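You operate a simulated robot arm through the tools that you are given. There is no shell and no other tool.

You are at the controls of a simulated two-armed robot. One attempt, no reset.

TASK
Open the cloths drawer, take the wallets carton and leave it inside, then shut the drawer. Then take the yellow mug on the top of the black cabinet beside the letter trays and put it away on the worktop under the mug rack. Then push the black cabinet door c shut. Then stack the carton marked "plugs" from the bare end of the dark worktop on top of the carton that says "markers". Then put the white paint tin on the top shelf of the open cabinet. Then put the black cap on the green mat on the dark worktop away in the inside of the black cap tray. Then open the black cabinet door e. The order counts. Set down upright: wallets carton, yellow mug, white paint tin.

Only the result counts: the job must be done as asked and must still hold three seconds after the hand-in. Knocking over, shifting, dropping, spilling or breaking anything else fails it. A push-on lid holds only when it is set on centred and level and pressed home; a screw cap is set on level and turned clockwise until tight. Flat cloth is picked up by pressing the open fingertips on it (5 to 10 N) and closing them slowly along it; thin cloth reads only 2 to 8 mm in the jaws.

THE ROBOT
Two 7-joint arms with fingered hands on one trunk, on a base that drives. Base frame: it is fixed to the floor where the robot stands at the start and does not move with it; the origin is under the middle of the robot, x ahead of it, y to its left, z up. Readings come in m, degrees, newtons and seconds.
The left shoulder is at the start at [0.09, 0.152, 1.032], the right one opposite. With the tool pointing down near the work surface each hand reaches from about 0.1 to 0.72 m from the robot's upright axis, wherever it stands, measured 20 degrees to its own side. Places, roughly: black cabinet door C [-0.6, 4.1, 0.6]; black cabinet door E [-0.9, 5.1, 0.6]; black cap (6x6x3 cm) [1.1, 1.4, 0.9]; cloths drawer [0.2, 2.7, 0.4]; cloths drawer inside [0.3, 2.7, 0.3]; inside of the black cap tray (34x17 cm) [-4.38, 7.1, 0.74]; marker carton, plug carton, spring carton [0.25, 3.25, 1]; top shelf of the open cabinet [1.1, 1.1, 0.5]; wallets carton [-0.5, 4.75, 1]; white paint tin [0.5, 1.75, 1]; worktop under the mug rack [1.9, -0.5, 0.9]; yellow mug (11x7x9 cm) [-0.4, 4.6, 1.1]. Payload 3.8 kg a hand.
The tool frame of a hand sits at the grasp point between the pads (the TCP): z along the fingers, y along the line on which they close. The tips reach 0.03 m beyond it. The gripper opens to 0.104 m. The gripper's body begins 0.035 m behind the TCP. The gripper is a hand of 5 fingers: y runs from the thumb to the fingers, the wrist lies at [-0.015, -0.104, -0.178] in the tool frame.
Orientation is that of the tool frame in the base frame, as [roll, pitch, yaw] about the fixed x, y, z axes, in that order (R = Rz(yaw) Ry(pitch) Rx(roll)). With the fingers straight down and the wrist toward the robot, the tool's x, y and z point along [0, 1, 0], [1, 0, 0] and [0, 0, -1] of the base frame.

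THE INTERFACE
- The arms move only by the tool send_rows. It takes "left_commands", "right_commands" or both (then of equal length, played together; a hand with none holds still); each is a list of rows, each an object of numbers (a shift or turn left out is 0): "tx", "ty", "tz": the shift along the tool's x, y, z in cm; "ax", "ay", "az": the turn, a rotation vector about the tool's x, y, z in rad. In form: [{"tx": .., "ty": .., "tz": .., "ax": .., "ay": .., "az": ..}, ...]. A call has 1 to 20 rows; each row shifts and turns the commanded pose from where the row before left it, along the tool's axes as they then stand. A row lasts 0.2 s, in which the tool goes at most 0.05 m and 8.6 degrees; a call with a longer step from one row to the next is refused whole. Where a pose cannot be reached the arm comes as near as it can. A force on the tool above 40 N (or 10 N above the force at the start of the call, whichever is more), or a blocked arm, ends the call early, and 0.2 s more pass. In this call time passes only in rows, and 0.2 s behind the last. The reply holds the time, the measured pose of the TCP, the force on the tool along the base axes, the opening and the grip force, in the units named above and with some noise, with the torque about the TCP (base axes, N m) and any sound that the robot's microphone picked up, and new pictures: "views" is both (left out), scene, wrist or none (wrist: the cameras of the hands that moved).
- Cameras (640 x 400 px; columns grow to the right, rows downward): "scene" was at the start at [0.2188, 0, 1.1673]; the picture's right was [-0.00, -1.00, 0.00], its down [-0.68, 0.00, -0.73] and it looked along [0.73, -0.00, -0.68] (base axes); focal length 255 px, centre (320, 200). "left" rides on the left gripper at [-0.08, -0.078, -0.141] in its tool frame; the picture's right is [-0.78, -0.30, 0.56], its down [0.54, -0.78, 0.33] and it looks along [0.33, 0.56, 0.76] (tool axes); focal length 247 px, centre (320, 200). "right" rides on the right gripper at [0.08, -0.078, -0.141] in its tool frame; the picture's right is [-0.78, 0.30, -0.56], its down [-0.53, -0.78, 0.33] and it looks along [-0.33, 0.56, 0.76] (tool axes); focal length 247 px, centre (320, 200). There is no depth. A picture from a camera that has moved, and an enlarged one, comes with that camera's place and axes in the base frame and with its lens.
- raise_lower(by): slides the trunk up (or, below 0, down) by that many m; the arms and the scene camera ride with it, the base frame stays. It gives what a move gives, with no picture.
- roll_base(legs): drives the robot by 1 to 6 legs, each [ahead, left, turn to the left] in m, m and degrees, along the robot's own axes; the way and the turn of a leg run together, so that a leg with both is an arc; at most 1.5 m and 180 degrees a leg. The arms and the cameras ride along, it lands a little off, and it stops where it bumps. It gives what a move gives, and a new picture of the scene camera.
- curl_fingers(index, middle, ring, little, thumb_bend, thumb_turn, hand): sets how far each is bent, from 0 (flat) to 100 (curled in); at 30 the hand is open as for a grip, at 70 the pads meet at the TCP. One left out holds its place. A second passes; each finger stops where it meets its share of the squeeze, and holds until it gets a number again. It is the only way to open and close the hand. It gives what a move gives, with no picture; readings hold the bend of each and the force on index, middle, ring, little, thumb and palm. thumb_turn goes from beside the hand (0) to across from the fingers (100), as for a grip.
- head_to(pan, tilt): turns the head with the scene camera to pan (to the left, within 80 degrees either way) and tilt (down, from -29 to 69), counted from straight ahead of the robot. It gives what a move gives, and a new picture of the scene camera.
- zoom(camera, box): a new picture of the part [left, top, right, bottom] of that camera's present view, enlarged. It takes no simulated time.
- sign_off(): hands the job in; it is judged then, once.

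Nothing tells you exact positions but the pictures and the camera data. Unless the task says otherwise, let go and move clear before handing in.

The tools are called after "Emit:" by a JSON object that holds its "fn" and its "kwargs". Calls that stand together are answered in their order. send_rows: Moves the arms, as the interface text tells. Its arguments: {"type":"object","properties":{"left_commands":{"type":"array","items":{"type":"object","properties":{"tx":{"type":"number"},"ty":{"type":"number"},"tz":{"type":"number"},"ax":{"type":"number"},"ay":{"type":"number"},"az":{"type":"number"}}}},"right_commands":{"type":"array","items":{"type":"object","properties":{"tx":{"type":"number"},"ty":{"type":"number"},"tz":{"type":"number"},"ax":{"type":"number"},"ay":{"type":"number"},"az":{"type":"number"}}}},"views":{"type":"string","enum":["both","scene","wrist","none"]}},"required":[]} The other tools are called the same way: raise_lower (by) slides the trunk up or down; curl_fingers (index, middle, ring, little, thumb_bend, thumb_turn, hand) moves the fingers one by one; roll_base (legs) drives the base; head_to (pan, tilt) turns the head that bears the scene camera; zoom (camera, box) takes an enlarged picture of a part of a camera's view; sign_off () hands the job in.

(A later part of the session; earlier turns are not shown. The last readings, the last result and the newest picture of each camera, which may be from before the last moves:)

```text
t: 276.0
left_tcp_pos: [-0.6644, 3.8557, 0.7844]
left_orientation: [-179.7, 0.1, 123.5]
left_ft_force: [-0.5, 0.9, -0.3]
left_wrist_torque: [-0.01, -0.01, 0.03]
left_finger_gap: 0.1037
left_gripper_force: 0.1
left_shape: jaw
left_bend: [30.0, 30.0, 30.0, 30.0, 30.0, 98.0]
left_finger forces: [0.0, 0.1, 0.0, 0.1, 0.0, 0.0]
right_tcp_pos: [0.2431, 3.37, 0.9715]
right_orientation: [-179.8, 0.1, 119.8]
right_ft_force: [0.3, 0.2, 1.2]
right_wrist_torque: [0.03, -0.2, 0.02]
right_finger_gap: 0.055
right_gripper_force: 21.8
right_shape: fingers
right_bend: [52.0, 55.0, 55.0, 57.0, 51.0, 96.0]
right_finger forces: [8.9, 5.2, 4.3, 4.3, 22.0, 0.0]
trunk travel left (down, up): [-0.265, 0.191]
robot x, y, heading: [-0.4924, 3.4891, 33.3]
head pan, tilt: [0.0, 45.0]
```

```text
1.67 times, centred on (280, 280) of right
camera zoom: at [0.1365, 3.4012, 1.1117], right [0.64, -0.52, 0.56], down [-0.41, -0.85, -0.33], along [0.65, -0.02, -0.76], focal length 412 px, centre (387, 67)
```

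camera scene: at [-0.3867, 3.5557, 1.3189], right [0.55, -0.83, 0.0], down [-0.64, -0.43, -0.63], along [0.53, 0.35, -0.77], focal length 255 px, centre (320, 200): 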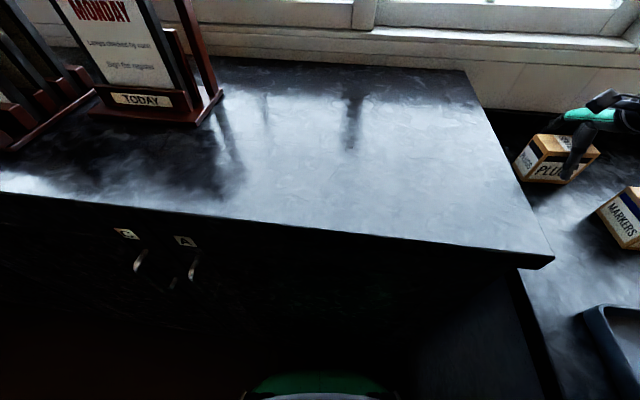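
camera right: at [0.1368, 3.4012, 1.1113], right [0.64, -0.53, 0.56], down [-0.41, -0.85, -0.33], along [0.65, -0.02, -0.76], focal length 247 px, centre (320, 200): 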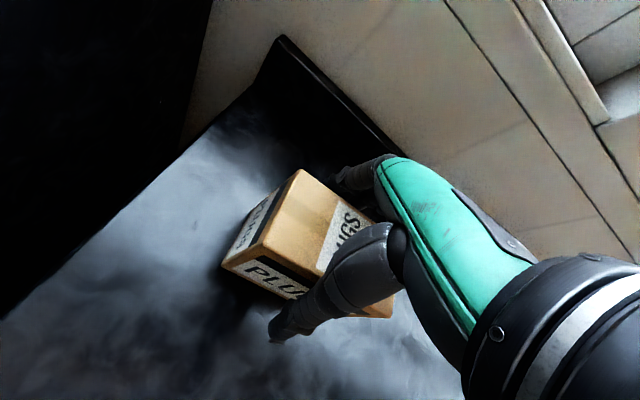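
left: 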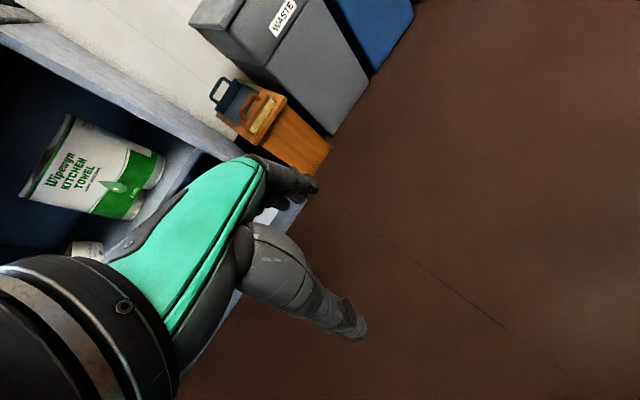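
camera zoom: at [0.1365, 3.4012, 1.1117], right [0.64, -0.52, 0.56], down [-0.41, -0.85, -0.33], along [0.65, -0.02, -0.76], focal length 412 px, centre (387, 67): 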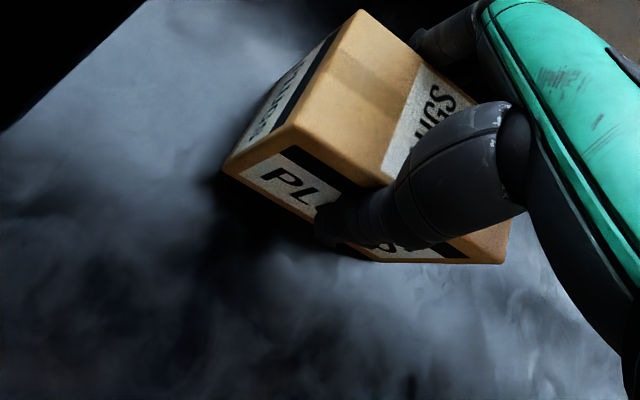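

Gripped with 22 N. I lift by raising the trunk, a pure vertical motion.

Emit:
{"fn": "raise_lower", "kwargs": {"by": 0.15}}

Emit:
{"fn": "send_rows", "kwargs": {"right_commands": [{}], "views": "both"}}

```text
t: 277.8
left_tcp_pos: [-0.6642, 3.8549, 0.9357]
left_orientation: [-179.7, 0.3, 123.6]
left_ft_force: [0.6, -0.5, -0.1]
left_wrist_torque: [0.0, 0.01, 0.0]
left_finger_gap: 0.1039
left_gripper_force: 0.1
left_shape: jaw
left_bend: [30.0, 30.0, 30.0, 30.0, 30.0, 98.0]
left_finger forces: [0.0, 0.0, 0.1, 0.0, 0.1, 0.1]
right_tcp_pos: [0.2448, 3.371, 1.1205]
right_orientation: [-179.7, 0.1, 119.7]
right_ft_force: [-0.4, 0.7, -3.2]
right_wrist_torque: [0.01, 0.02, -0.01]
right_finger_gap: 0.055
right_gripper_force: 21.8
right_shape: fingers
right_bend: [52.0, 55.0, 55.0, 57.0, 51.0, 96.0]
right_finger forces: [8.8, 4.8, 3.9, 4.0, 21.7, 0.0]
trunk travel left (down, up): [-0.415, 0.041]
robot x, y, heading: [-0.4923, 3.4873, 33.6]
head pan, tilt: [0.0, 45.0]
```

```text
t: 278.2
left_tcp_pos: [-0.664, 3.8551, 0.9347]
left_orientation: [-179.7, 0.3, 123.5]
left_ft_force: [0.1, 0.1, 0.0]
left_wrist_torque: [0.02, -0.01, 0.0]
left_finger_gap: 0.1039
left_gripper_force: 0.2
left_shape: jaw
left_bend: [30.0, 30.0, 30.0, 30.0, 30.0, 98.0]
left_finger forces: [0.0, 0.1, 0.1, 0.0, 0.0, 0.0]
right_tcp_pos: [0.2445, 3.3714, 1.1204]
right_orientation: [-179.7, 0.1, 119.7]
right_ft_force: [-0.2, 0.4, -2.8]
right_wrist_torque: [0.01, 0.02, -0.01]
right_finger_gap: 0.0549
right_gripper_force: 22.0
right_shape: fingers
right_bend: [52.0, 55.0, 55.0, 57.0, 51.0, 96.0]
right_finger forces: [8.7, 4.8, 3.9, 4.0, 21.6, 0.0]
trunk travel left (down, up): [-0.415, 0.041]
robot x, y, heading: [-0.4926, 3.4855, 33.5]
head pan, tilt: [0.0, 45.0]
camera scene: at [-0.4188, 3.534, 1.4819], right [0.55, -0.83, 0.0], down [-0.59, -0.39, -0.7], along [0.59, 0.39, -0.71], focal length 255 px, centre (320, 200)
camera right: at [0.1377, 3.4005, 1.2617], right [0.64, -0.52, 0.56], down [-0.41, -0.85, -0.33], along [0.65, -0.02, -0.76], focal length 247 px, centre (320, 200)
```

scene: 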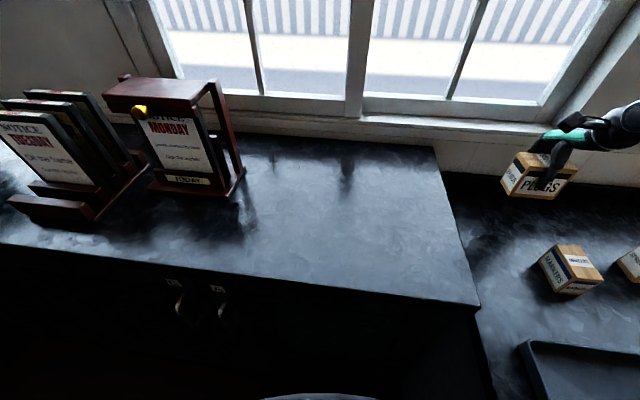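
right: 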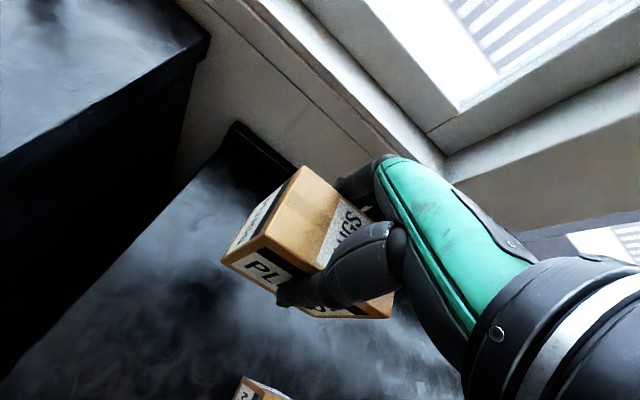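

PLUGS is up and level. I carry it over MARKERS and pan the head to watch.

Emit:
{"fn": "send_rows", "kwargs": {"right_commands": [{"ty": -3.8, "tx": -2.0}, {"ty": -3.8, "tx": -2.0}, {"ty": -3.8, "tx": -2.0}, {"ty": -3.7, "tx": -2.1}], "views": "none"}}

Emit:
{"fn": "head_to", "kwargs": {"pan": -42, "tilt": 42}}

Emit:
{"fn": "zoom", "kwargs": {"camera": "scene", "box": [220, 80, 460, 260]}}

Emit:
{"fn": "zoom", "kwargs": {"camera": "right", "box": [120, 120, 440, 400]}}

```text
t: 279.2
left_tcp_pos: [-0.664, 3.8548, 0.9351]
left_orientation: [-179.7, 0.2, 123.6]
left_ft_force: [-0.3, -0.3, -0.5]
left_wrist_torque: [0.03, 0.01, 0.0]
left_finger_gap: 0.1037
left_gripper_force: 0.1
left_shape: jaw
left_bend: [30.0, 30.0, 30.0, 30.0, 30.0, 98.0]
left_finger forces: [0.1, 0.0, 0.0, 0.0, 0.0, 0.0]
right_tcp_pos: [0.1948, 3.3117, 1.1165]
right_orientation: [-179.7, 0.1, 119.7]
right_ft_force: [0.5, -0.6, -2.6]
right_wrist_torque: [-0.02, 0.03, -0.04]
right_finger_gap: 0.0549
right_gripper_force: 21.4
right_shape: fingers
right_bend: [52.0, 55.0, 55.0, 57.0, 51.0, 96.0]
right_finger forces: [8.8, 4.7, 3.7, 3.8, 21.2, 0.0]
right hand out of reach, approached as far as the arm can: row 1, 2, 3, 4
trunk travel left (down, up): [-0.415, 0.041]
robot x, y, heading: [-0.4907, 3.487, 33.4]
head pan, tilt: [0.0, 45.0]
```

```text
t: 280.3
left_tcp_pos: [-0.6645, 3.8555, 0.9348]
left_orientation: [-179.7, 0.1, 123.6]
left_ft_force: [0.0, 0.0, -0.4]
left_wrist_torque: [0.01, -0.01, -0.03]
left_finger_gap: 0.1039
left_gripper_force: 0.2
left_shape: jaw
left_bend: [30.0, 30.0, 30.0, 30.0, 30.0, 98.0]
left_finger forces: [0.0, 0.2, 0.0, 0.0, 0.0, 0.0]
right_tcp_pos: [0.1946, 3.3103, 1.1173]
right_orientation: [-179.7, 0.1, 119.6]
right_ft_force: [-0.6, 0.2, -2.5]
right_wrist_torque: [-0.04, -0.04, -0.01]
right_finger_gap: 0.0548
right_gripper_force: 21.1
right_shape: fingers
right_bend: [52.0, 55.0, 55.0, 57.0, 51.0, 96.0]
right_finger forces: [8.7, 4.7, 3.8, 3.8, 21.2, 0.1]
trunk travel left (down, up): [-0.415, 0.041]
robot x, y, heading: [-0.4904, 3.4892, 33.3]
head pan, tilt: [-42.0, 42.0]
camera scene: at [-0.4037, 3.4768, 1.4863], right [-0.15, -0.99, 0.0], down [-0.67, 0.1, -0.74], along [0.73, -0.11, -0.67], focal length 255 px, centre (320, 200)
```

scene: 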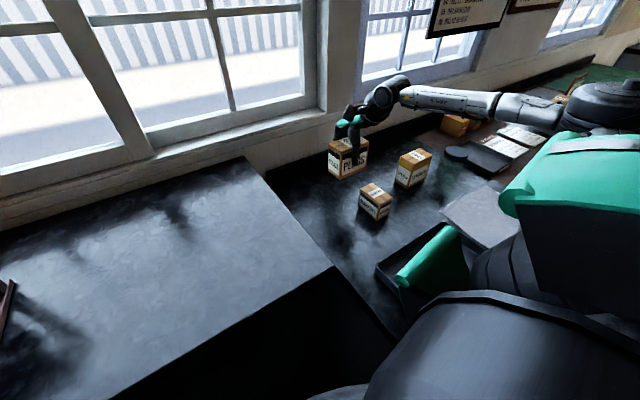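

```text
2.22 times, centred on (340, 170) of scene
camera zoom: at [-0.4037, 3.4768, 1.4863], right [-0.15, -0.99, 0.0], down [-0.67, 0.1, -0.74], along [0.73, -0.11, -0.67], focal length 566 px, centre (276, 267)
```

zoom: 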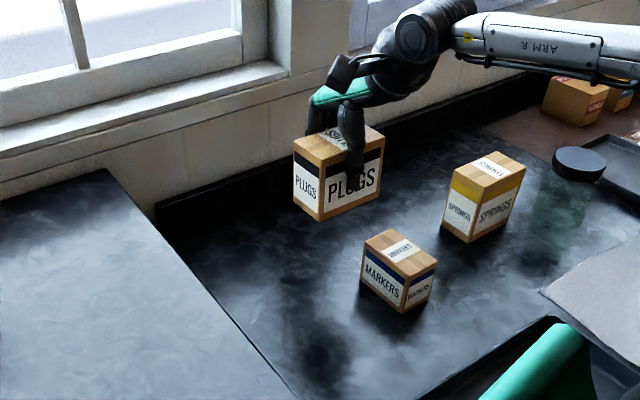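

```text
1.43 times, centred on (280, 260) of right
camera zoom: at [0.0874, 3.3412, 1.2582], right [0.64, -0.53, 0.56], down [-0.41, -0.85, -0.33], along [0.65, -0.02, -0.76], focal length 353 px, centre (377, 114)
```

zoom: 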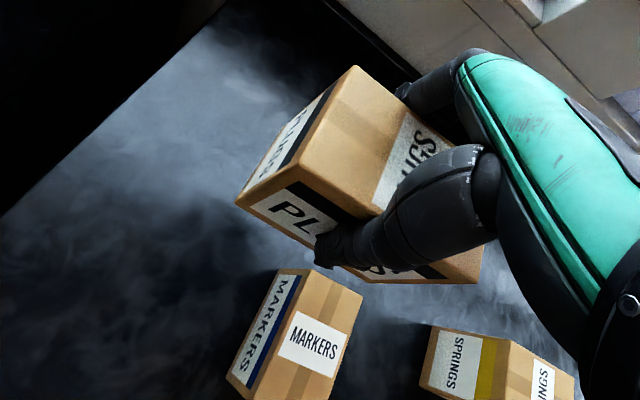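

The arm is at a joint limit on that side; turning the base back right will bring MARKERS to a comfortable place in front. I raise a little more first.

Emit:
{"fn": "raise_lower", "kwargs": {"by": 0.035}}

Emit:
{"fn": "roll_base", "kwargs": {"legs": [[-0.01, 0, -20]]}}

Emit:
{"fn": "head_to", "kwargs": {"pan": -20, "tilt": 45}}

Emit:
{"fn": "zoom", "kwargs": {"camera": "scene", "box": [240, 80, 480, 260]}}

```text
t: 281.1
left_tcp_pos: [-0.6649, 3.8552, 0.9698]
left_orientation: [-179.7, 0.3, 123.6]
left_ft_force: [-0.4, -0.5, -1.0]
left_wrist_torque: [-0.02, 0.01, -0.04]
left_finger_gap: 0.1038
left_gripper_force: 0.1
left_shape: jaw
left_bend: [30.0, 30.0, 30.0, 30.0, 30.0, 98.0]
left_finger forces: [0.1, 0.0, 0.1, 0.1, 0.0, 0.0]
right_tcp_pos: [0.1959, 3.312, 1.1514]
right_orientation: [-179.7, 0.2, 119.5]
right_ft_force: [-0.3, -0.7, -3.2]
right_wrist_torque: [0.02, 0.0, 0.0]
right_finger_gap: 0.0548
right_gripper_force: 21.1
right_shape: fingers
right_bend: [52.0, 55.0, 55.0, 57.0, 51.0, 96.0]
right_finger forces: [8.9, 4.7, 3.8, 3.8, 21.1, 0.0]
trunk travel left (down, up): [-0.45, 0.006]
robot x, y, heading: [-0.4922, 3.4888, 33.5]
head pan, tilt: [-42.0, 42.0]
```

```text
t: 282.6
left_tcp_pos: [-0.5359, 3.8869, 0.9689]
left_orientation: [-179.6, 0.1, 103.5]
left_ft_force: [0.1, 0.0, 0.7]
left_wrist_torque: [0.01, 0.02, 0.03]
left_finger_gap: 0.1039
left_gripper_force: 0.0
left_shape: jaw
left_bend: [30.0, 30.0, 30.0, 30.0, 30.0, 98.0]
left_finger forces: [0.1, 0.0, 0.0, 0.1, 0.1, 0.0]
right_tcp_pos: [0.0843, 3.0843, 1.1514]
right_orientation: [-179.7, 0.2, 99.5]
right_ft_force: [0.3, 0.0, -2.7]
right_wrist_torque: [-0.01, 0.0, 0.0]
right_finger_gap: 0.0546
right_gripper_force: 20.7
right_shape: fingers
right_bend: [52.0, 55.0, 55.0, 57.0, 51.0, 96.0]
right_finger forces: [8.5, 4.6, 3.5, 3.7, 20.5, 0.0]
trunk travel left (down, up): [-0.45, 0.006]
robot x, y, heading: [-0.5024, 3.4809, 13.6]
head pan, tilt: [-42.0, 42.0]
camera scene: at [-0.4235, 3.4438, 1.5211], right [-0.48, -0.88, 0.0], down [-0.59, 0.32, -0.74], along [0.65, -0.35, -0.67], focal length 255 px, centre (320, 200)
```

scene: 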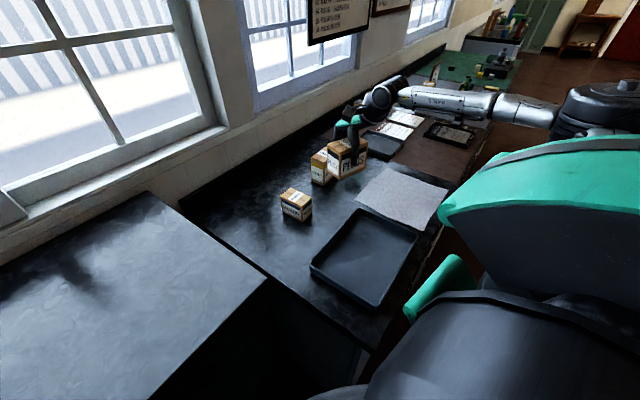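

```text
t: 283.4
left_tcp_pos: [-0.5393, 3.8871, 0.9698]
left_orientation: [-179.6, 0.2, 103.6]
left_ft_force: [-0.7, -0.3, 0.0]
left_wrist_torque: [-0.01, 0.01, 0.01]
left_finger_gap: 0.104
left_gripper_force: 0.0
left_shape: jaw
left_bend: [30.0, 30.0, 30.0, 30.0, 30.0, 98.0]
left_finger forces: [0.0, 0.0, 0.1, 0.0, 0.0, 0.0]
right_tcp_pos: [0.085, 3.0835, 1.1524]
right_orientation: [-179.6, 0.2, 99.7]
right_ft_force: [-0.1, 0.2, -3.2]
right_wrist_torque: [0.0, 0.01, -0.02]
right_finger_gap: 0.055
right_gripper_force: 20.1
right_shape: fingers
right_bend: [52.0, 55.0, 55.0, 57.0, 51.0, 96.0]
right_finger forces: [8.5, 4.6, 3.5, 3.7, 20.6, 0.0]
trunk travel left (down, up): [-0.45, 0.006]
robot x, y, heading: [-0.5013, 3.4868, 13.7]
head pan, tilt: [-20.0, 45.0]
camera scene: at [-0.4169, 3.4744, 1.5168], right [-0.11, -0.99, 0.0], down [-0.7, 0.08, -0.71], along [0.7, -0.08, -0.71], focal length 255 px, centre (320, 200)
```

scene: 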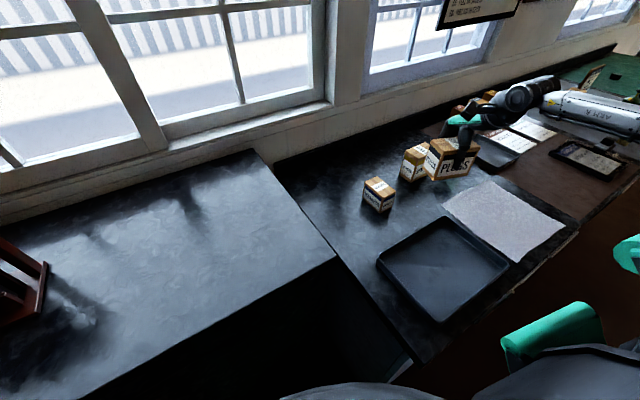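

```text
2.22 times, centred on (360, 170) of scene
camera zoom: at [-0.4169, 3.4744, 1.5168], right [-0.11, -0.99, 0.0], down [-0.7, 0.08, -0.71], along [0.7, -0.08, -0.71], focal length 566 px, centre (231, 267)
```

zoom: 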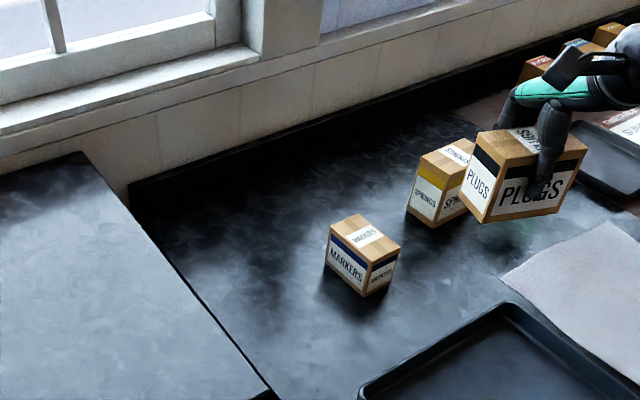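

Now the hand comes back over MARKERS from the comfortable side; I square the carton and move over it.

Emit:
{"fn": "send_rows", "kwargs": {"right_commands": [{"az": -0.115}, {"az": -0.115}, {"az": -0.115}, {"ty": 3.25, "tx": 2.25}, {"ty": 3.25, "tx": 2.25}, {"ty": 3.25, "tx": 2.25}, {"ty": 3.25, "tx": 2.25}], "views": "both"}}

Emit:
{"fn": "zoom", "kwargs": {"camera": "scene", "box": [280, 100, 480, 260]}}

Emit:
{"fn": "zoom", "kwargs": {"camera": "right", "box": [120, 120, 440, 400]}}

```text
t: 285.0
left_tcp_pos: [-0.5369, 3.8883, 0.9692]
left_orientation: [-179.6, 0.2, 103.6]
left_ft_force: [-0.5, 0.6, -0.1]
left_wrist_torque: [-0.02, 0.01, 0.01]
left_finger_gap: 0.1038
left_gripper_force: 0.1
left_shape: jaw
left_bend: [30.0, 30.0, 30.0, 30.0, 30.0, 98.0]
left_finger forces: [0.0, 0.1, 0.1, 0.0, 0.0, 0.0]
right_tcp_pos: [0.1975, 3.1952, 1.1509]
right_orientation: [-179.6, 0.2, 99.6]
right_ft_force: [1.2, -0.5, -2.4]
right_wrist_torque: [0.01, 0.0, 0.0]
right_finger_gap: 0.0546
right_gripper_force: 20.1
right_shape: fingers
right_bend: [52.0, 55.0, 55.0, 57.0, 51.0, 96.0]
right_finger forces: [8.4, 4.5, 3.4, 3.6, 20.2, 0.0]
right hand out of reach, approached as far as the arm can: row 1, 2, 3
trunk travel left (down, up): [-0.45, 0.006]
robot x, y, heading: [-0.5026, 3.4802, 13.6]
head pan, tilt: [-20.0, 45.0]
camera scene: at [-0.4151, 3.4763, 1.5167], right [-0.11, -0.99, 0.0], down [-0.7, 0.08, -0.71], along [0.7, -0.08, -0.71], focal length 255 px, centre (320, 200)
camera right: at [0.1085, 3.26, 1.2914], right [0.42, -0.71, 0.56], down [-0.68, -0.66, -0.32], along [0.6, -0.24, -0.76], focal length 247 px, centre (320, 200)
```

scene: 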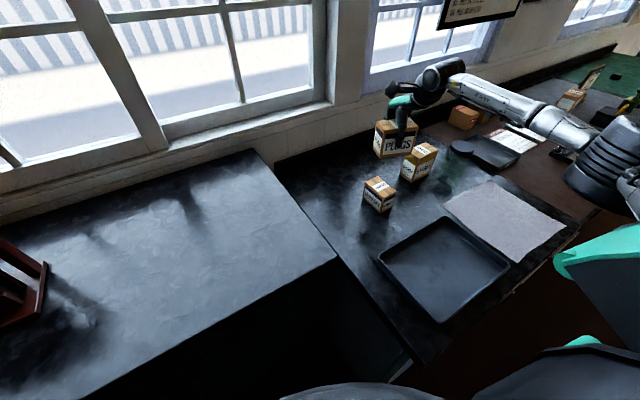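
right: 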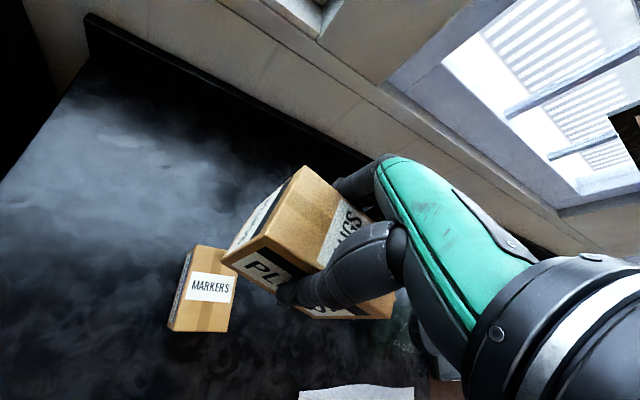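

```text
2.50 times, centred on (380, 180) of scene
camera zoom: at [-0.4151, 3.4763, 1.5167], right [-0.11, -0.99, 0.0], down [-0.7, 0.08, -0.71], along [0.7, -0.08, -0.71], focal length 637 px, centre (170, 250)
```

zoom: 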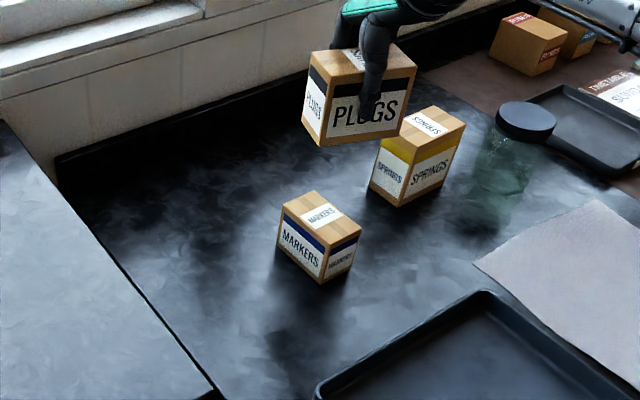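

```text
1.43 times, centred on (280, 260) of right
camera zoom: at [0.1085, 3.26, 1.2914], right [0.42, -0.71, 0.56], down [-0.68, -0.66, -0.32], along [0.6, -0.24, -0.76], focal length 353 px, centre (377, 114)
```

zoom: 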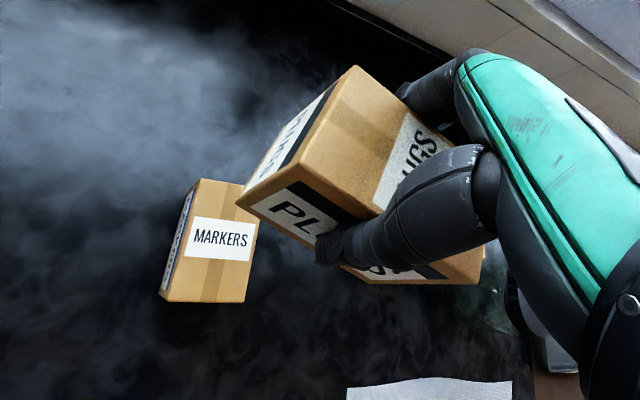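

The turn was refused at the earlier spot but the shift worked. Now I try turning here.

Emit:
{"fn": "send_rows", "kwargs": {"right_commands": [{"az": -0.115}, {"az": -0.115}, {"az": -0.115}], "views": "none"}}

```text
t: 285.8
left_tcp_pos: [-0.5377, 3.8868, 0.9701]
left_orientation: [-179.7, 0.2, 103.5]
left_ft_force: [-0.3, 0.9, 0.4]
left_wrist_torque: [0.02, 0.02, 0.01]
left_finger_gap: 0.1036
left_gripper_force: 0.1
left_shape: jaw
left_bend: [30.0, 30.0, 30.0, 30.0, 30.0, 98.0]
left_finger forces: [0.1, 0.1, 0.1, 0.1, 0.0, 0.0]
right_tcp_pos: [0.1933, 3.1994, 1.1594]
right_orientation: [179.5, 1.6, 105.3]
right_ft_force: [0.5, 0.5, -2.8]
right_wrist_torque: [0.01, 0.0, 0.01]
right_finger_gap: 0.0546
right_gripper_force: 19.5
right_shape: fingers
right_bend: [52.0, 55.0, 55.0, 57.0, 51.0, 96.0]
right_finger forces: [8.3, 4.4, 3.5, 3.6, 20.0, 0.0]
right hand out of reach, approached as far as the arm can: row 1, 2, 3
trunk travel left (down, up): [-0.45, 0.006]
robot x, y, heading: [-0.4991, 3.4821, 13.7]
head pan, tilt: [-20.0, 45.0]
```

Emit:
{"fn": "send_rows", "kwargs": {"right_commands": [{"ty": -1.6, "tx": 1.8}, {"ty": -1.6, "tx": 1.8}, {"az": -0.12}, {"az": -0.12}], "views": "both"}}

Emit:
{"fn": "zoom", "kwargs": {"camera": "scene", "box": [280, 100, 480, 260]}}

Emit:
{"fn": "zoom", "kwargs": {"camera": "right", "box": [120, 120, 440, 400]}}

```text
t: 286.8
left_tcp_pos: [-0.5384, 3.8872, 0.97]
left_orientation: [-179.7, 0.3, 103.6]
left_ft_force: [0.7, 0.3, 0.1]
left_wrist_torque: [0.0, 0.0, -0.04]
left_finger_gap: 0.1036
left_gripper_force: 0.1
left_shape: jaw
left_bend: [30.0, 30.0, 30.0, 30.0, 30.0, 98.0]
left_finger forces: [0.0, 0.1, 0.0, 0.0, 0.0, 0.0]
right_tcp_pos: [0.1531, 3.2245, 1.1593]
right_orientation: [179.7, 1.7, 112.1]
right_ft_force: [-0.2, -0.1, -3.6]
right_wrist_torque: [0.0, 0.02, -0.04]
right_finger_gap: 0.0548
right_gripper_force: 20.0
right_shape: fingers
right_bend: [52.0, 55.0, 56.0, 57.0, 51.0, 96.0]
right_finger forces: [8.4, 4.4, 3.5, 3.6, 20.0, 0.0]
right hand out of reach, approached as far as the arm can: row 4
trunk travel left (down, up): [-0.45, 0.006]
robot x, y, heading: [-0.5006, 3.4819, 13.6]
head pan, tilt: [-20.0, 45.0]
camera scene: at [-0.4164, 3.4746, 1.5168], right [-0.11, -0.99, 0.0], down [-0.7, 0.08, -0.71], along [0.7, -0.08, -0.71], focal length 255 px, centre (320, 200)
camera right: at [0.0477, 3.2708, 1.2965], right [0.56, -0.59, 0.58], down [-0.51, -0.8, -0.32], along [0.65, -0.12, -0.75], focal length 247 px, centre (320, 200)
```

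scene: 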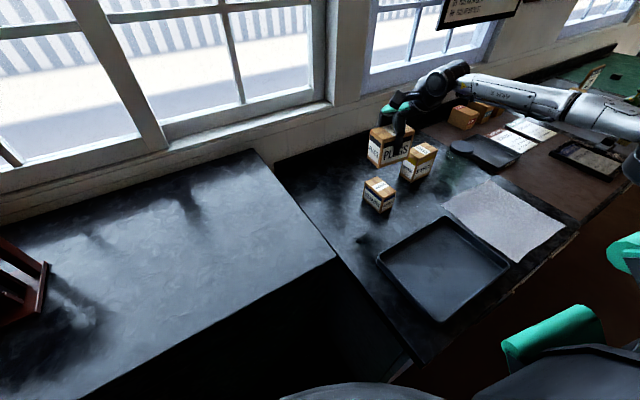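
right: 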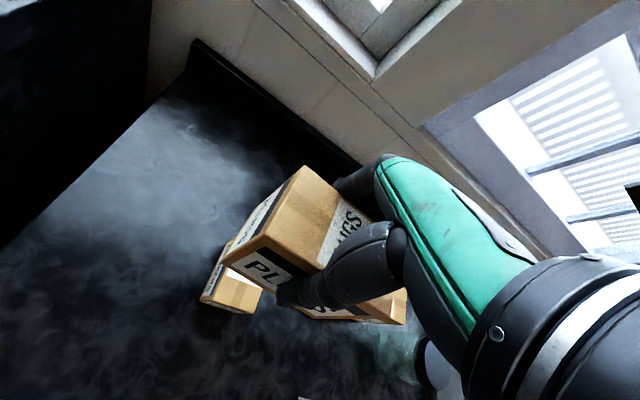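

```text
2.50 times, centred on (380, 180) of scene
camera zoom: at [-0.4164, 3.4746, 1.5168], right [-0.11, -0.99, 0.0], down [-0.7, 0.08, -0.71], along [0.7, -0.08, -0.71], focal length 637 px, centre (170, 250)
```

zoom: 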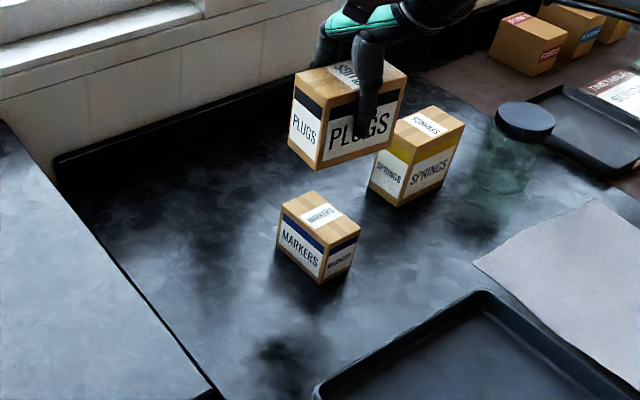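

```text
1.43 times, centred on (280, 260) of right
camera zoom: at [0.0477, 3.2708, 1.2965], right [0.56, -0.59, 0.58], down [-0.51, -0.8, -0.32], along [0.65, -0.12, -0.75], focal length 353 px, centre (377, 114)
```

zoom: 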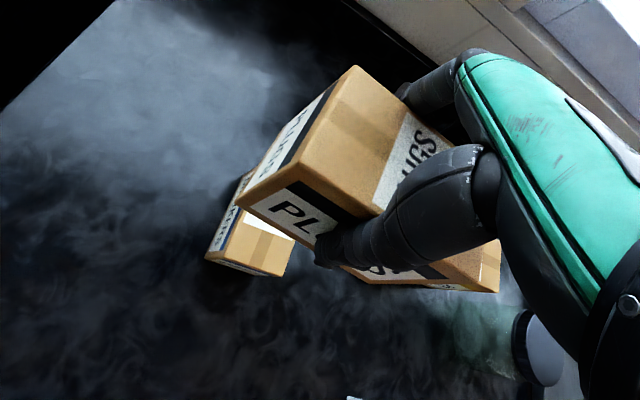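

By the wrist camera PLUGS is now centred above MARKERS (TCP at 1.551, 2.831). I level the slight tilt and lower.

Emit:
{"fn": "send_rows", "kwargs": {"right_commands": [{"ay": 0.03}, {"tz": 2}, {"tz": 2}, {"tz": 2}], "views": "both"}}

Emit:
{"fn": "zoom", "kwargs": {"camera": "scene", "box": [320, 100, 460, 230]}}

Emit:
{"fn": "zoom", "kwargs": {"camera": "right", "box": [160, 140, 440, 380]}}

```text
t: 287.8
left_tcp_pos: [-0.5379, 3.8879, 0.9698]
left_orientation: [-179.7, 0.2, 103.7]
left_ft_force: [0.3, -0.3, -0.1]
left_wrist_torque: [0.0, 0.04, 0.0]
left_finger_gap: 0.1041
left_gripper_force: 0.2
left_shape: jaw
left_bend: [30.0, 30.0, 30.0, 30.0, 30.0, 98.0]
left_finger forces: [0.1, 0.0, 0.0, 0.0, 0.0, 0.0]
right_tcp_pos: [0.1508, 3.2252, 1.1089]
right_orientation: [179.6, 0.0, 111.9]
right_ft_force: [-0.9, -1.1, -2.1]
right_wrist_torque: [0.03, -0.03, -0.01]
right_finger_gap: 0.0545
right_gripper_force: 19.6
right_shape: fingers
right_bend: [52.0, 55.0, 56.0, 57.0, 51.0, 96.0]
right_finger forces: [8.3, 4.4, 3.4, 3.5, 19.9, 0.1]
right hand out of reach, approached as far as the arm can: row 3
trunk travel left (down, up): [-0.45, 0.006]
robot x, y, heading: [-0.5019, 3.4831, 13.6]
head pan, tilt: [-20.0, 45.0]
camera scene: at [-0.4166, 3.4746, 1.5168], right [-0.11, -0.99, 0.0], down [-0.7, 0.08, -0.71], along [0.7, -0.08, -0.71], focal length 255 px, centre (320, 200)
camera right: at [0.0477, 3.2688, 1.2487], right [0.56, -0.61, 0.56], down [-0.52, -0.79, -0.34], along [0.65, -0.1, -0.76], focal length 247 px, centre (320, 200)
```

scene: 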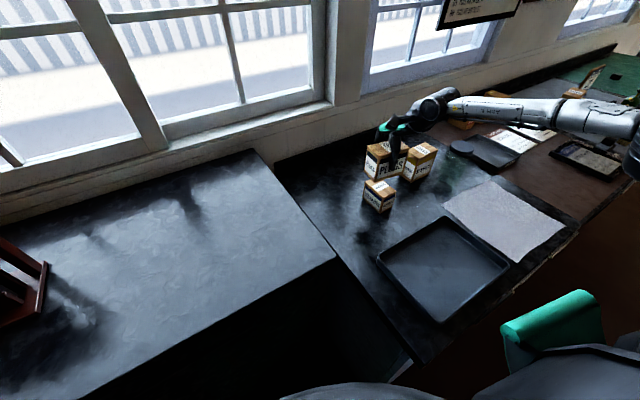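
right: 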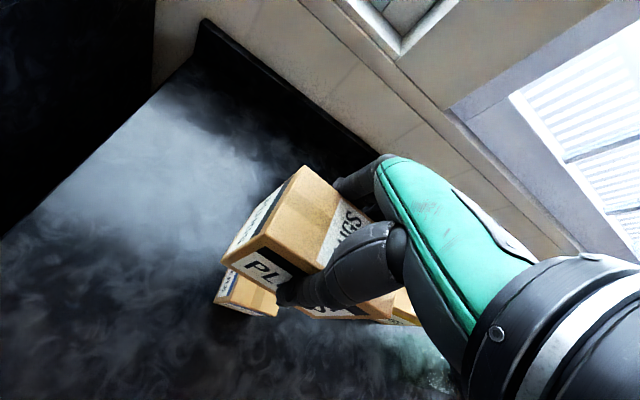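

```text
3.08 times, centred on (390, 165) of scene
camera zoom: at [-0.4166, 3.4746, 1.5168], right [-0.11, -0.99, 0.0], down [-0.7, 0.08, -0.71], along [0.7, -0.08, -0.71], focal length 784 px, centre (105, 308)
```

zoom: 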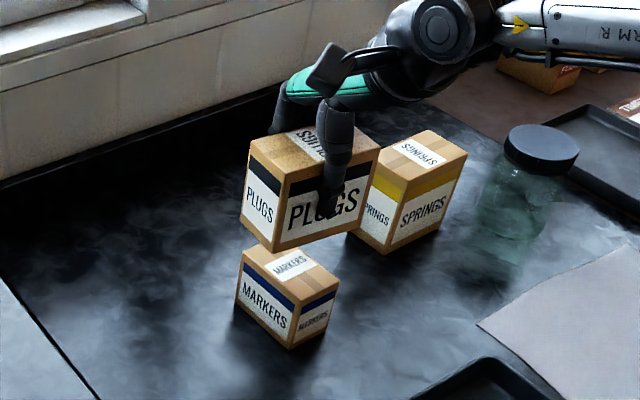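

```text
1.67 times, centred on (300, 260) of right
camera zoom: at [0.0477, 3.2688, 1.2487], right [0.56, -0.61, 0.56], down [-0.52, -0.79, -0.34], along [0.65, -0.1, -0.76], focal length 412 px, centre (353, 100)
```

zoom: 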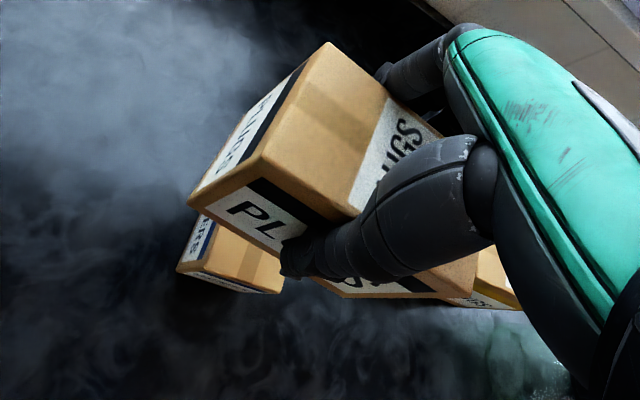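

Alignment checks out. I lower 3.3 cm with the trunk, then the last bit by arm with force feedback.

Emit:
{"fn": "raise_lower", "kwargs": {"by": -0.033}}

Emit:
{"fn": "send_rows", "kwargs": {"right_commands": [{"tz": 0.6}], "views": "none"}}

Emit:
{"fn": "zoom", "kwargs": {"camera": "scene", "box": [320, 100, 460, 230]}}

```text
t: 288.6
left_tcp_pos: [-0.5392, 3.8878, 0.9362]
left_orientation: [-179.7, 0.1, 103.7]
left_ft_force: [0.2, -0.1, 0.1]
left_wrist_torque: [0.0, -0.02, -0.03]
left_finger_gap: 0.1038
left_gripper_force: 0.1
left_shape: jaw
left_bend: [30.0, 30.0, 30.0, 30.0, 30.0, 98.0]
left_finger forces: [0.1, 0.1, 0.0, 0.0, 0.0, 0.0]
right_tcp_pos: [0.1507, 3.2265, 1.075]
right_orientation: [179.6, 0.0, 111.9]
right_ft_force: [1.1, 0.2, -1.8]
right_wrist_torque: [-0.01, 0.03, 0.0]
right_finger_gap: 0.0545
right_gripper_force: 19.9
right_shape: fingers
right_bend: [52.0, 55.0, 56.0, 57.0, 51.0, 96.0]
right_finger forces: [8.3, 4.4, 3.5, 3.3, 19.7, 0.0]
trunk travel left (down, up): [-0.417, 0.039]
robot x, y, heading: [-0.503, 3.4832, 13.4]
head pan, tilt: [-20.0, 45.0]
```

```text
t: 289.0
left_tcp_pos: [-0.5367, 3.8881, 0.9357]
left_orientation: [-179.7, 0.0, 103.5]
left_ft_force: [-0.2, -0.1, -0.2]
left_wrist_torque: [0.02, 0.0, 0.02]
left_finger_gap: 0.1039
left_gripper_force: 0.1
left_shape: jaw
left_bend: [30.0, 30.0, 30.0, 30.0, 30.0, 98.0]
left_finger forces: [0.0, 0.0, 0.0, 0.0, 0.1, 0.0]
right_tcp_pos: [0.1515, 3.2256, 1.0698]
right_orientation: [179.6, -0.1, 111.9]
right_ft_force: [0.4, -1.1, -3.2]
right_wrist_torque: [-0.02, 0.0, 0.0]
right_finger_gap: 0.0547
right_gripper_force: 19.8
right_shape: fingers
right_bend: [52.0, 55.0, 56.0, 57.0, 51.0, 96.0]
right_finger forces: [8.3, 4.4, 3.5, 3.5, 19.8, 0.0]
trunk travel left (down, up): [-0.417, 0.039]
robot x, y, heading: [-0.4979, 3.4838, 13.6]
head pan, tilt: [-20.0, 45.0]
```

```text
3.08 times, centred on (390, 165) of scene
camera zoom: at [-0.4145, 3.4749, 1.4839], right [-0.11, -0.99, 0.0], down [-0.71, 0.08, -0.7], along [0.7, -0.08, -0.71], focal length 784 px, centre (105, 308)
```

zoom: 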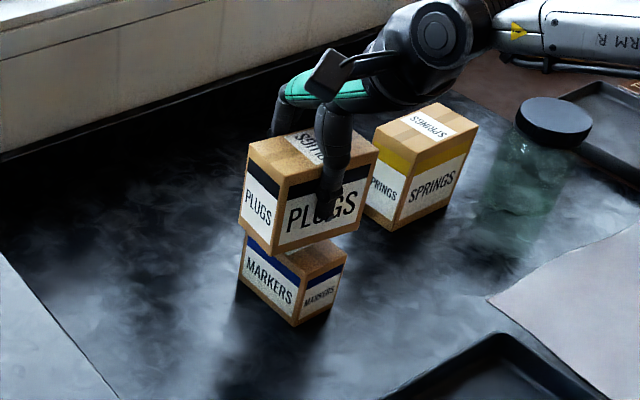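

Emit:
{"fn": "send_rows", "kwargs": {"right_commands": [{"tz": 0.5}], "views": "none"}}

Emit:
{"fn": "send_rows", "kwargs": {"right_commands": [{"tz": 0.5}], "views": "none"}}

Emit:
{"fn": "zoom", "kwargs": {"camera": "scene", "box": [320, 100, 460, 230]}}

```text
t: 289.4
left_tcp_pos: [-0.5388, 3.8873, 0.9368]
left_orientation: [-179.6, 0.2, 103.6]
left_ft_force: [0.4, 0.9, -0.2]
left_wrist_torque: [0.02, -0.02, -0.02]
left_finger_gap: 0.1037
left_gripper_force: 0.0
left_shape: jaw
left_bend: [30.0, 30.0, 30.0, 30.0, 30.0, 98.0]
left_finger forces: [0.1, 0.1, 0.2, 0.0, 0.0, 0.0]
right_tcp_pos: [0.1511, 3.2267, 1.0654]
right_orientation: [179.6, 0.1, 111.9]
right_ft_force: [0.9, 0.7, -2.9]
right_wrist_torque: [-0.01, -0.02, 0.02]
right_finger_gap: 0.0548
right_gripper_force: 19.4
right_shape: fingers
right_bend: [52.0, 55.0, 56.0, 57.0, 51.0, 96.0]
right_finger forces: [8.4, 4.4, 3.5, 3.5, 19.8, 0.0]
trunk travel left (down, up): [-0.417, 0.039]
robot x, y, heading: [-0.4992, 3.4851, 13.6]
head pan, tilt: [-20.0, 45.0]
```

```text
t: 289.8
left_tcp_pos: [-0.5371, 3.8863, 0.9356]
left_orientation: [-179.7, 0.2, 103.6]
left_ft_force: [-0.3, -0.6, 1.0]
left_wrist_torque: [0.0, 0.04, -0.02]
left_finger_gap: 0.1039
left_gripper_force: 0.0
left_shape: jaw
left_bend: [30.0, 30.0, 30.0, 30.0, 30.0, 98.0]
left_finger forces: [0.0, 0.1, 0.1, 0.0, 0.0, 0.0]
right_tcp_pos: [0.1522, 3.226, 1.0597]
right_orientation: [179.6, 0.0, 111.9]
right_ft_force: [-0.2, 0.2, -3.1]
right_wrist_torque: [-0.02, -0.01, 0.03]
right_finger_gap: 0.0546
right_gripper_force: 19.6
right_shape: fingers
right_bend: [52.0, 55.0, 56.0, 57.0, 51.0, 96.0]
right_finger forces: [8.2, 4.4, 3.5, 3.5, 19.8, 0.0]
trunk travel left (down, up): [-0.417, 0.039]
robot x, y, heading: [-0.5037, 3.4831, 13.7]
head pan, tilt: [-20.0, 45.0]
```

```text
3.08 times, centred on (390, 165) of scene
camera zoom: at [-0.4146, 3.4751, 1.484], right [-0.11, -0.99, 0.0], down [-0.71, 0.08, -0.7], along [0.7, -0.08, -0.71], focal length 784 px, centre (105, 308)
```

zoom: 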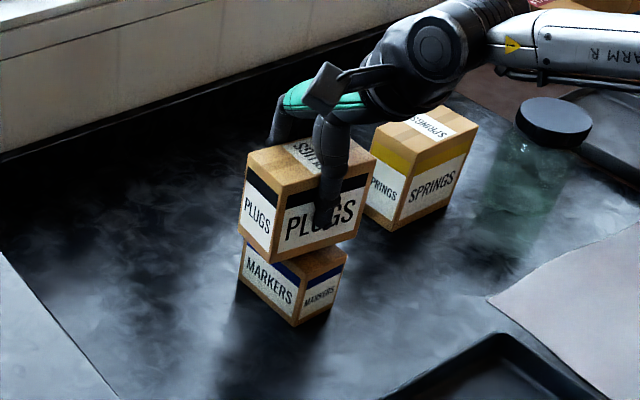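

Emit:
{"fn": "send_rows", "kwargs": {"right_commands": [{"tz": 0.4}], "views": "none"}}

Emit:
{"fn": "send_rows", "kwargs": {"right_commands": [{"tz": 0.4}], "views": "none"}}

Emit:
{"fn": "zoom", "kwargs": {"camera": "scene", "box": [320, 100, 460, 230]}}

```text
t: 290.2
left_tcp_pos: [-0.5362, 3.8875, 0.937]
left_orientation: [-179.7, 0.3, 103.6]
left_ft_force: [0.9, 0.1, 0.2]
left_wrist_torque: [-0.02, -0.02, 0.01]
left_finger_gap: 0.1038
left_gripper_force: 0.1
left_shape: jaw
left_bend: [30.0, 30.0, 30.0, 30.0, 30.0, 98.0]
left_finger forces: [0.0, 0.0, 0.0, 0.0, 0.0, 0.1]
right_tcp_pos: [0.1521, 3.2257, 1.0559]
right_orientation: [179.6, 0.2, 111.8]
right_ft_force: [-0.4, 1.2, -2.6]
right_wrist_torque: [-0.01, -0.04, -0.02]
right_finger_gap: 0.0546
right_gripper_force: 19.8
right_shape: fingers
right_bend: [52.0, 55.0, 56.0, 57.0, 51.0, 96.0]
right_finger forces: [8.3, 4.4, 3.4, 3.6, 19.8, 0.0]
trunk travel left (down, up): [-0.417, 0.039]
robot x, y, heading: [-0.5021, 3.4844, 13.9]
head pan, tilt: [-20.0, 45.0]
```

```text
t: 290.6
left_tcp_pos: [-0.5381, 3.8881, 0.9376]
left_orientation: [-179.7, 0.2, 103.6]
left_ft_force: [-0.7, -0.5, 0.3]
left_wrist_torque: [0.0, -0.02, 0.03]
left_finger_gap: 0.1038
left_gripper_force: 0.1
left_shape: jaw
left_bend: [30.0, 30.0, 30.0, 30.0, 30.0, 98.0]
left_finger forces: [0.0, 0.1, 0.1, 0.0, 0.0, 0.1]
right_tcp_pos: [0.152, 3.2266, 1.0524]
right_orientation: [179.6, 0.0, 111.8]
right_ft_force: [-0.7, -0.8, -2.7]
right_wrist_torque: [0.04, -0.03, -0.03]
right_finger_gap: 0.0548
right_gripper_force: 19.3
right_shape: fingers
right_bend: [52.0, 55.0, 56.0, 57.0, 51.0, 96.0]
right_finger forces: [8.3, 4.4, 3.4, 3.5, 19.8, 0.0]
trunk travel left (down, up): [-0.417, 0.039]
robot x, y, heading: [-0.5009, 3.4841, 13.7]
head pan, tilt: [-20.0, 45.0]
```

```text
3.08 times, centred on (390, 165) of scene
camera zoom: at [-0.4147, 3.4751, 1.484], right [-0.11, -0.99, 0.0], down [-0.71, 0.08, -0.7], along [0.7, -0.08, -0.71], focal length 784 px, centre (105, 308)
```

zoom: 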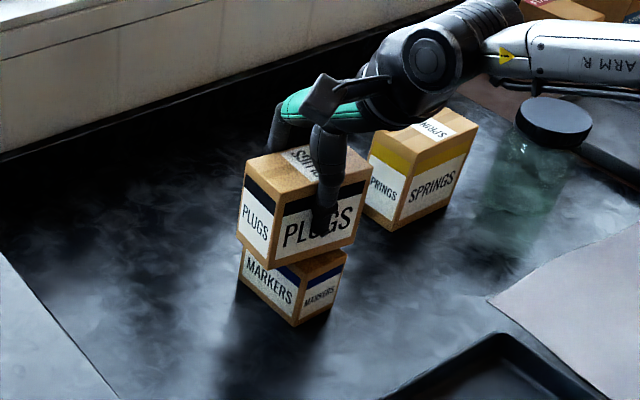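

Emit:
{"fn": "send_rows", "kwargs": {"right_commands": [{"tz": 0.4}], "views": "none"}}

Emit:
{"fn": "send_rows", "kwargs": {"right_commands": [{"tz": 0.4}], "views": "none"}}

Emit:
{"fn": "send_rows", "kwargs": {"right_commands": [{"tz": 0.3}], "views": "scene"}}

```text
t: 291.0
left_tcp_pos: [-0.5379, 3.8868, 0.9361]
left_orientation: [-179.7, 0.3, 103.7]
left_ft_force: [-0.1, 0.1, 0.7]
left_wrist_torque: [-0.01, -0.01, 0.01]
left_finger_gap: 0.1037
left_gripper_force: 0.1
left_shape: jaw
left_bend: [30.0, 30.0, 30.0, 30.0, 30.0, 98.0]
left_finger forces: [0.0, 0.0, 0.0, 0.0, 0.1, 0.1]
right_tcp_pos: [0.1512, 3.2269, 1.0471]
right_orientation: [179.5, 0.1, 111.9]
right_ft_force: [0.3, -0.2, -2.6]
right_wrist_torque: [0.01, 0.01, -0.01]
right_finger_gap: 0.0548
right_gripper_force: 19.8
right_shape: fingers
right_bend: [52.0, 55.0, 56.0, 57.0, 51.0, 96.0]
right_finger forces: [8.4, 4.4, 3.3, 3.5, 19.8, 0.0]
trunk travel left (down, up): [-0.417, 0.039]
robot x, y, heading: [-0.5009, 3.4851, 13.4]
head pan, tilt: [-20.0, 45.0]
```

```text
t: 291.4
left_tcp_pos: [-0.5397, 3.8878, 0.9368]
left_orientation: [-179.6, 0.3, 103.7]
left_ft_force: [0.0, -0.1, -0.6]
left_wrist_torque: [0.02, 0.01, -0.02]
left_finger_gap: 0.1037
left_gripper_force: 0.0
left_shape: jaw
left_bend: [30.0, 30.0, 30.0, 30.0, 30.0, 98.0]
left_finger forces: [0.0, 0.0, 0.1, 0.0, 0.0, 0.1]
right_tcp_pos: [0.1518, 3.2268, 1.0445]
right_orientation: [179.4, 0.0, 111.7]
right_ft_force: [0.4, -0.6, 1.1]
right_wrist_torque: [-0.04, -0.15, 0.0]
right_finger_gap: 0.0544
right_gripper_force: 20.5
right_shape: fingers
right_bend: [52.0, 55.0, 56.0, 57.0, 51.0, 96.0]
right_finger forces: [8.6, 4.8, 3.8, 3.5, 20.6, 0.1]
trunk travel left (down, up): [-0.417, 0.039]
robot x, y, heading: [-0.505, 3.4817, 13.5]
head pan, tilt: [-20.0, 45.0]
```

```text
t: 291.8
left_tcp_pos: [-0.5392, 3.8881, 0.9357]
left_orientation: [-179.8, 0.2, 103.6]
left_ft_force: [-0.7, 0.5, 0.6]
left_wrist_torque: [0.01, -0.01, 0.03]
left_finger_gap: 0.104
left_gripper_force: 0.0
left_shape: jaw
left_bend: [30.0, 30.0, 30.0, 30.0, 30.0, 98.0]
left_finger forces: [0.1, 0.1, 0.0, 0.0, 0.0, 0.0]
right_tcp_pos: [0.1517, 3.2272, 1.0434]
right_orientation: [179.2, 0.2, 111.8]
right_ft_force: [0.3, -2.6, 12.0]
right_wrist_torque: [0.0, -0.37, -0.01]
right_finger_gap: 0.0544
right_gripper_force: 21.8
right_shape: fingers
right_bend: [52.0, 55.0, 55.0, 57.0, 51.0, 96.0]
right_finger forces: [9.0, 5.3, 4.2, 3.3, 22.2, 0.0]
trunk travel left (down, up): [-0.417, 0.039]
robot x, y, heading: [-0.5013, 3.4827, 13.6]
head pan, tilt: [-20.0, 45.0]
camera scene: at [-0.4181, 3.4756, 1.4843], right [-0.11, -0.99, 0.0], down [-0.7, 0.08, -0.71], along [0.7, -0.08, -0.71], focal length 255 px, centre (320, 200)
```

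scene: 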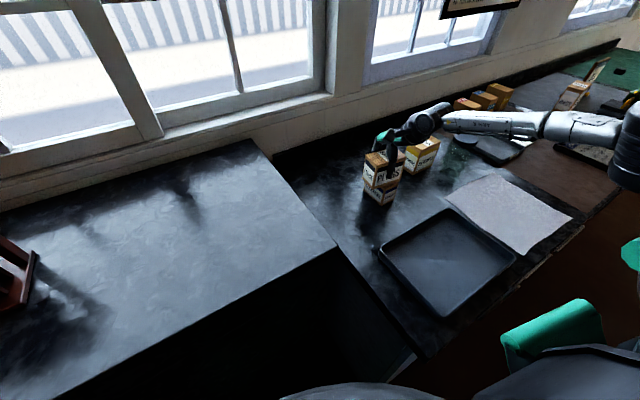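

Contact with 12 N. Let me check the alignment before letting go.

Emit:
{"fn": "zoom", "kwargs": {"camera": "scene", "box": [330, 110, 450, 220]}}

Emit:
{"fn": "zoom", "kwargs": {"camera": "right", "box": [160, 140, 440, 380]}}

```text
3.64 times, centred on (390, 165) of scene
camera zoom: at [-0.4181, 3.4756, 1.4843], right [-0.11, -0.99, 0.0], down [-0.7, 0.08, -0.71], along [0.7, -0.08, -0.71], focal length 927 px, centre (66, 327)
```

zoom: 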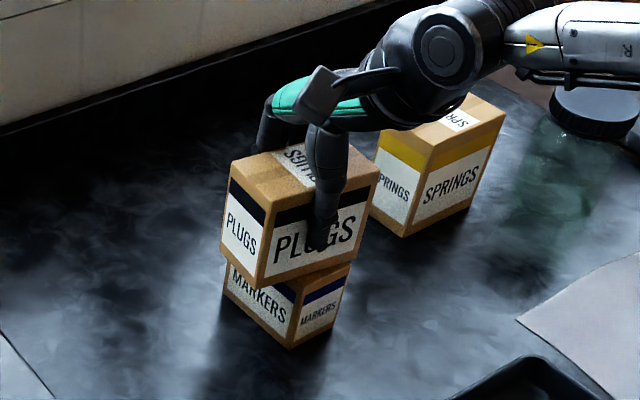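

```text
1.67 times, centred on (300, 260) of right
camera zoom: at [0.0467, 3.2701, 1.1841], right [0.55, -0.61, 0.56], down [-0.52, -0.78, -0.34], along [0.65, -0.1, -0.75], focal length 412 px, centre (353, 100)
```

zoom: 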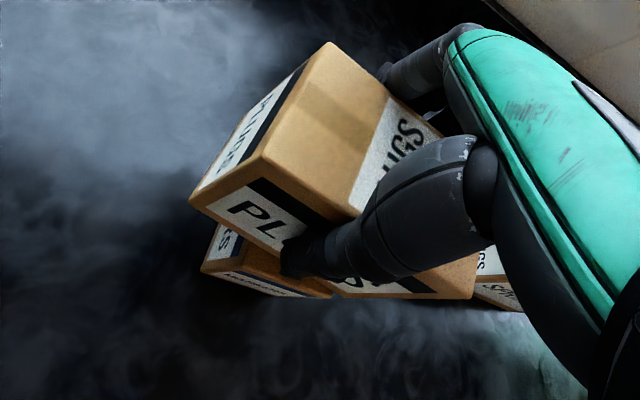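

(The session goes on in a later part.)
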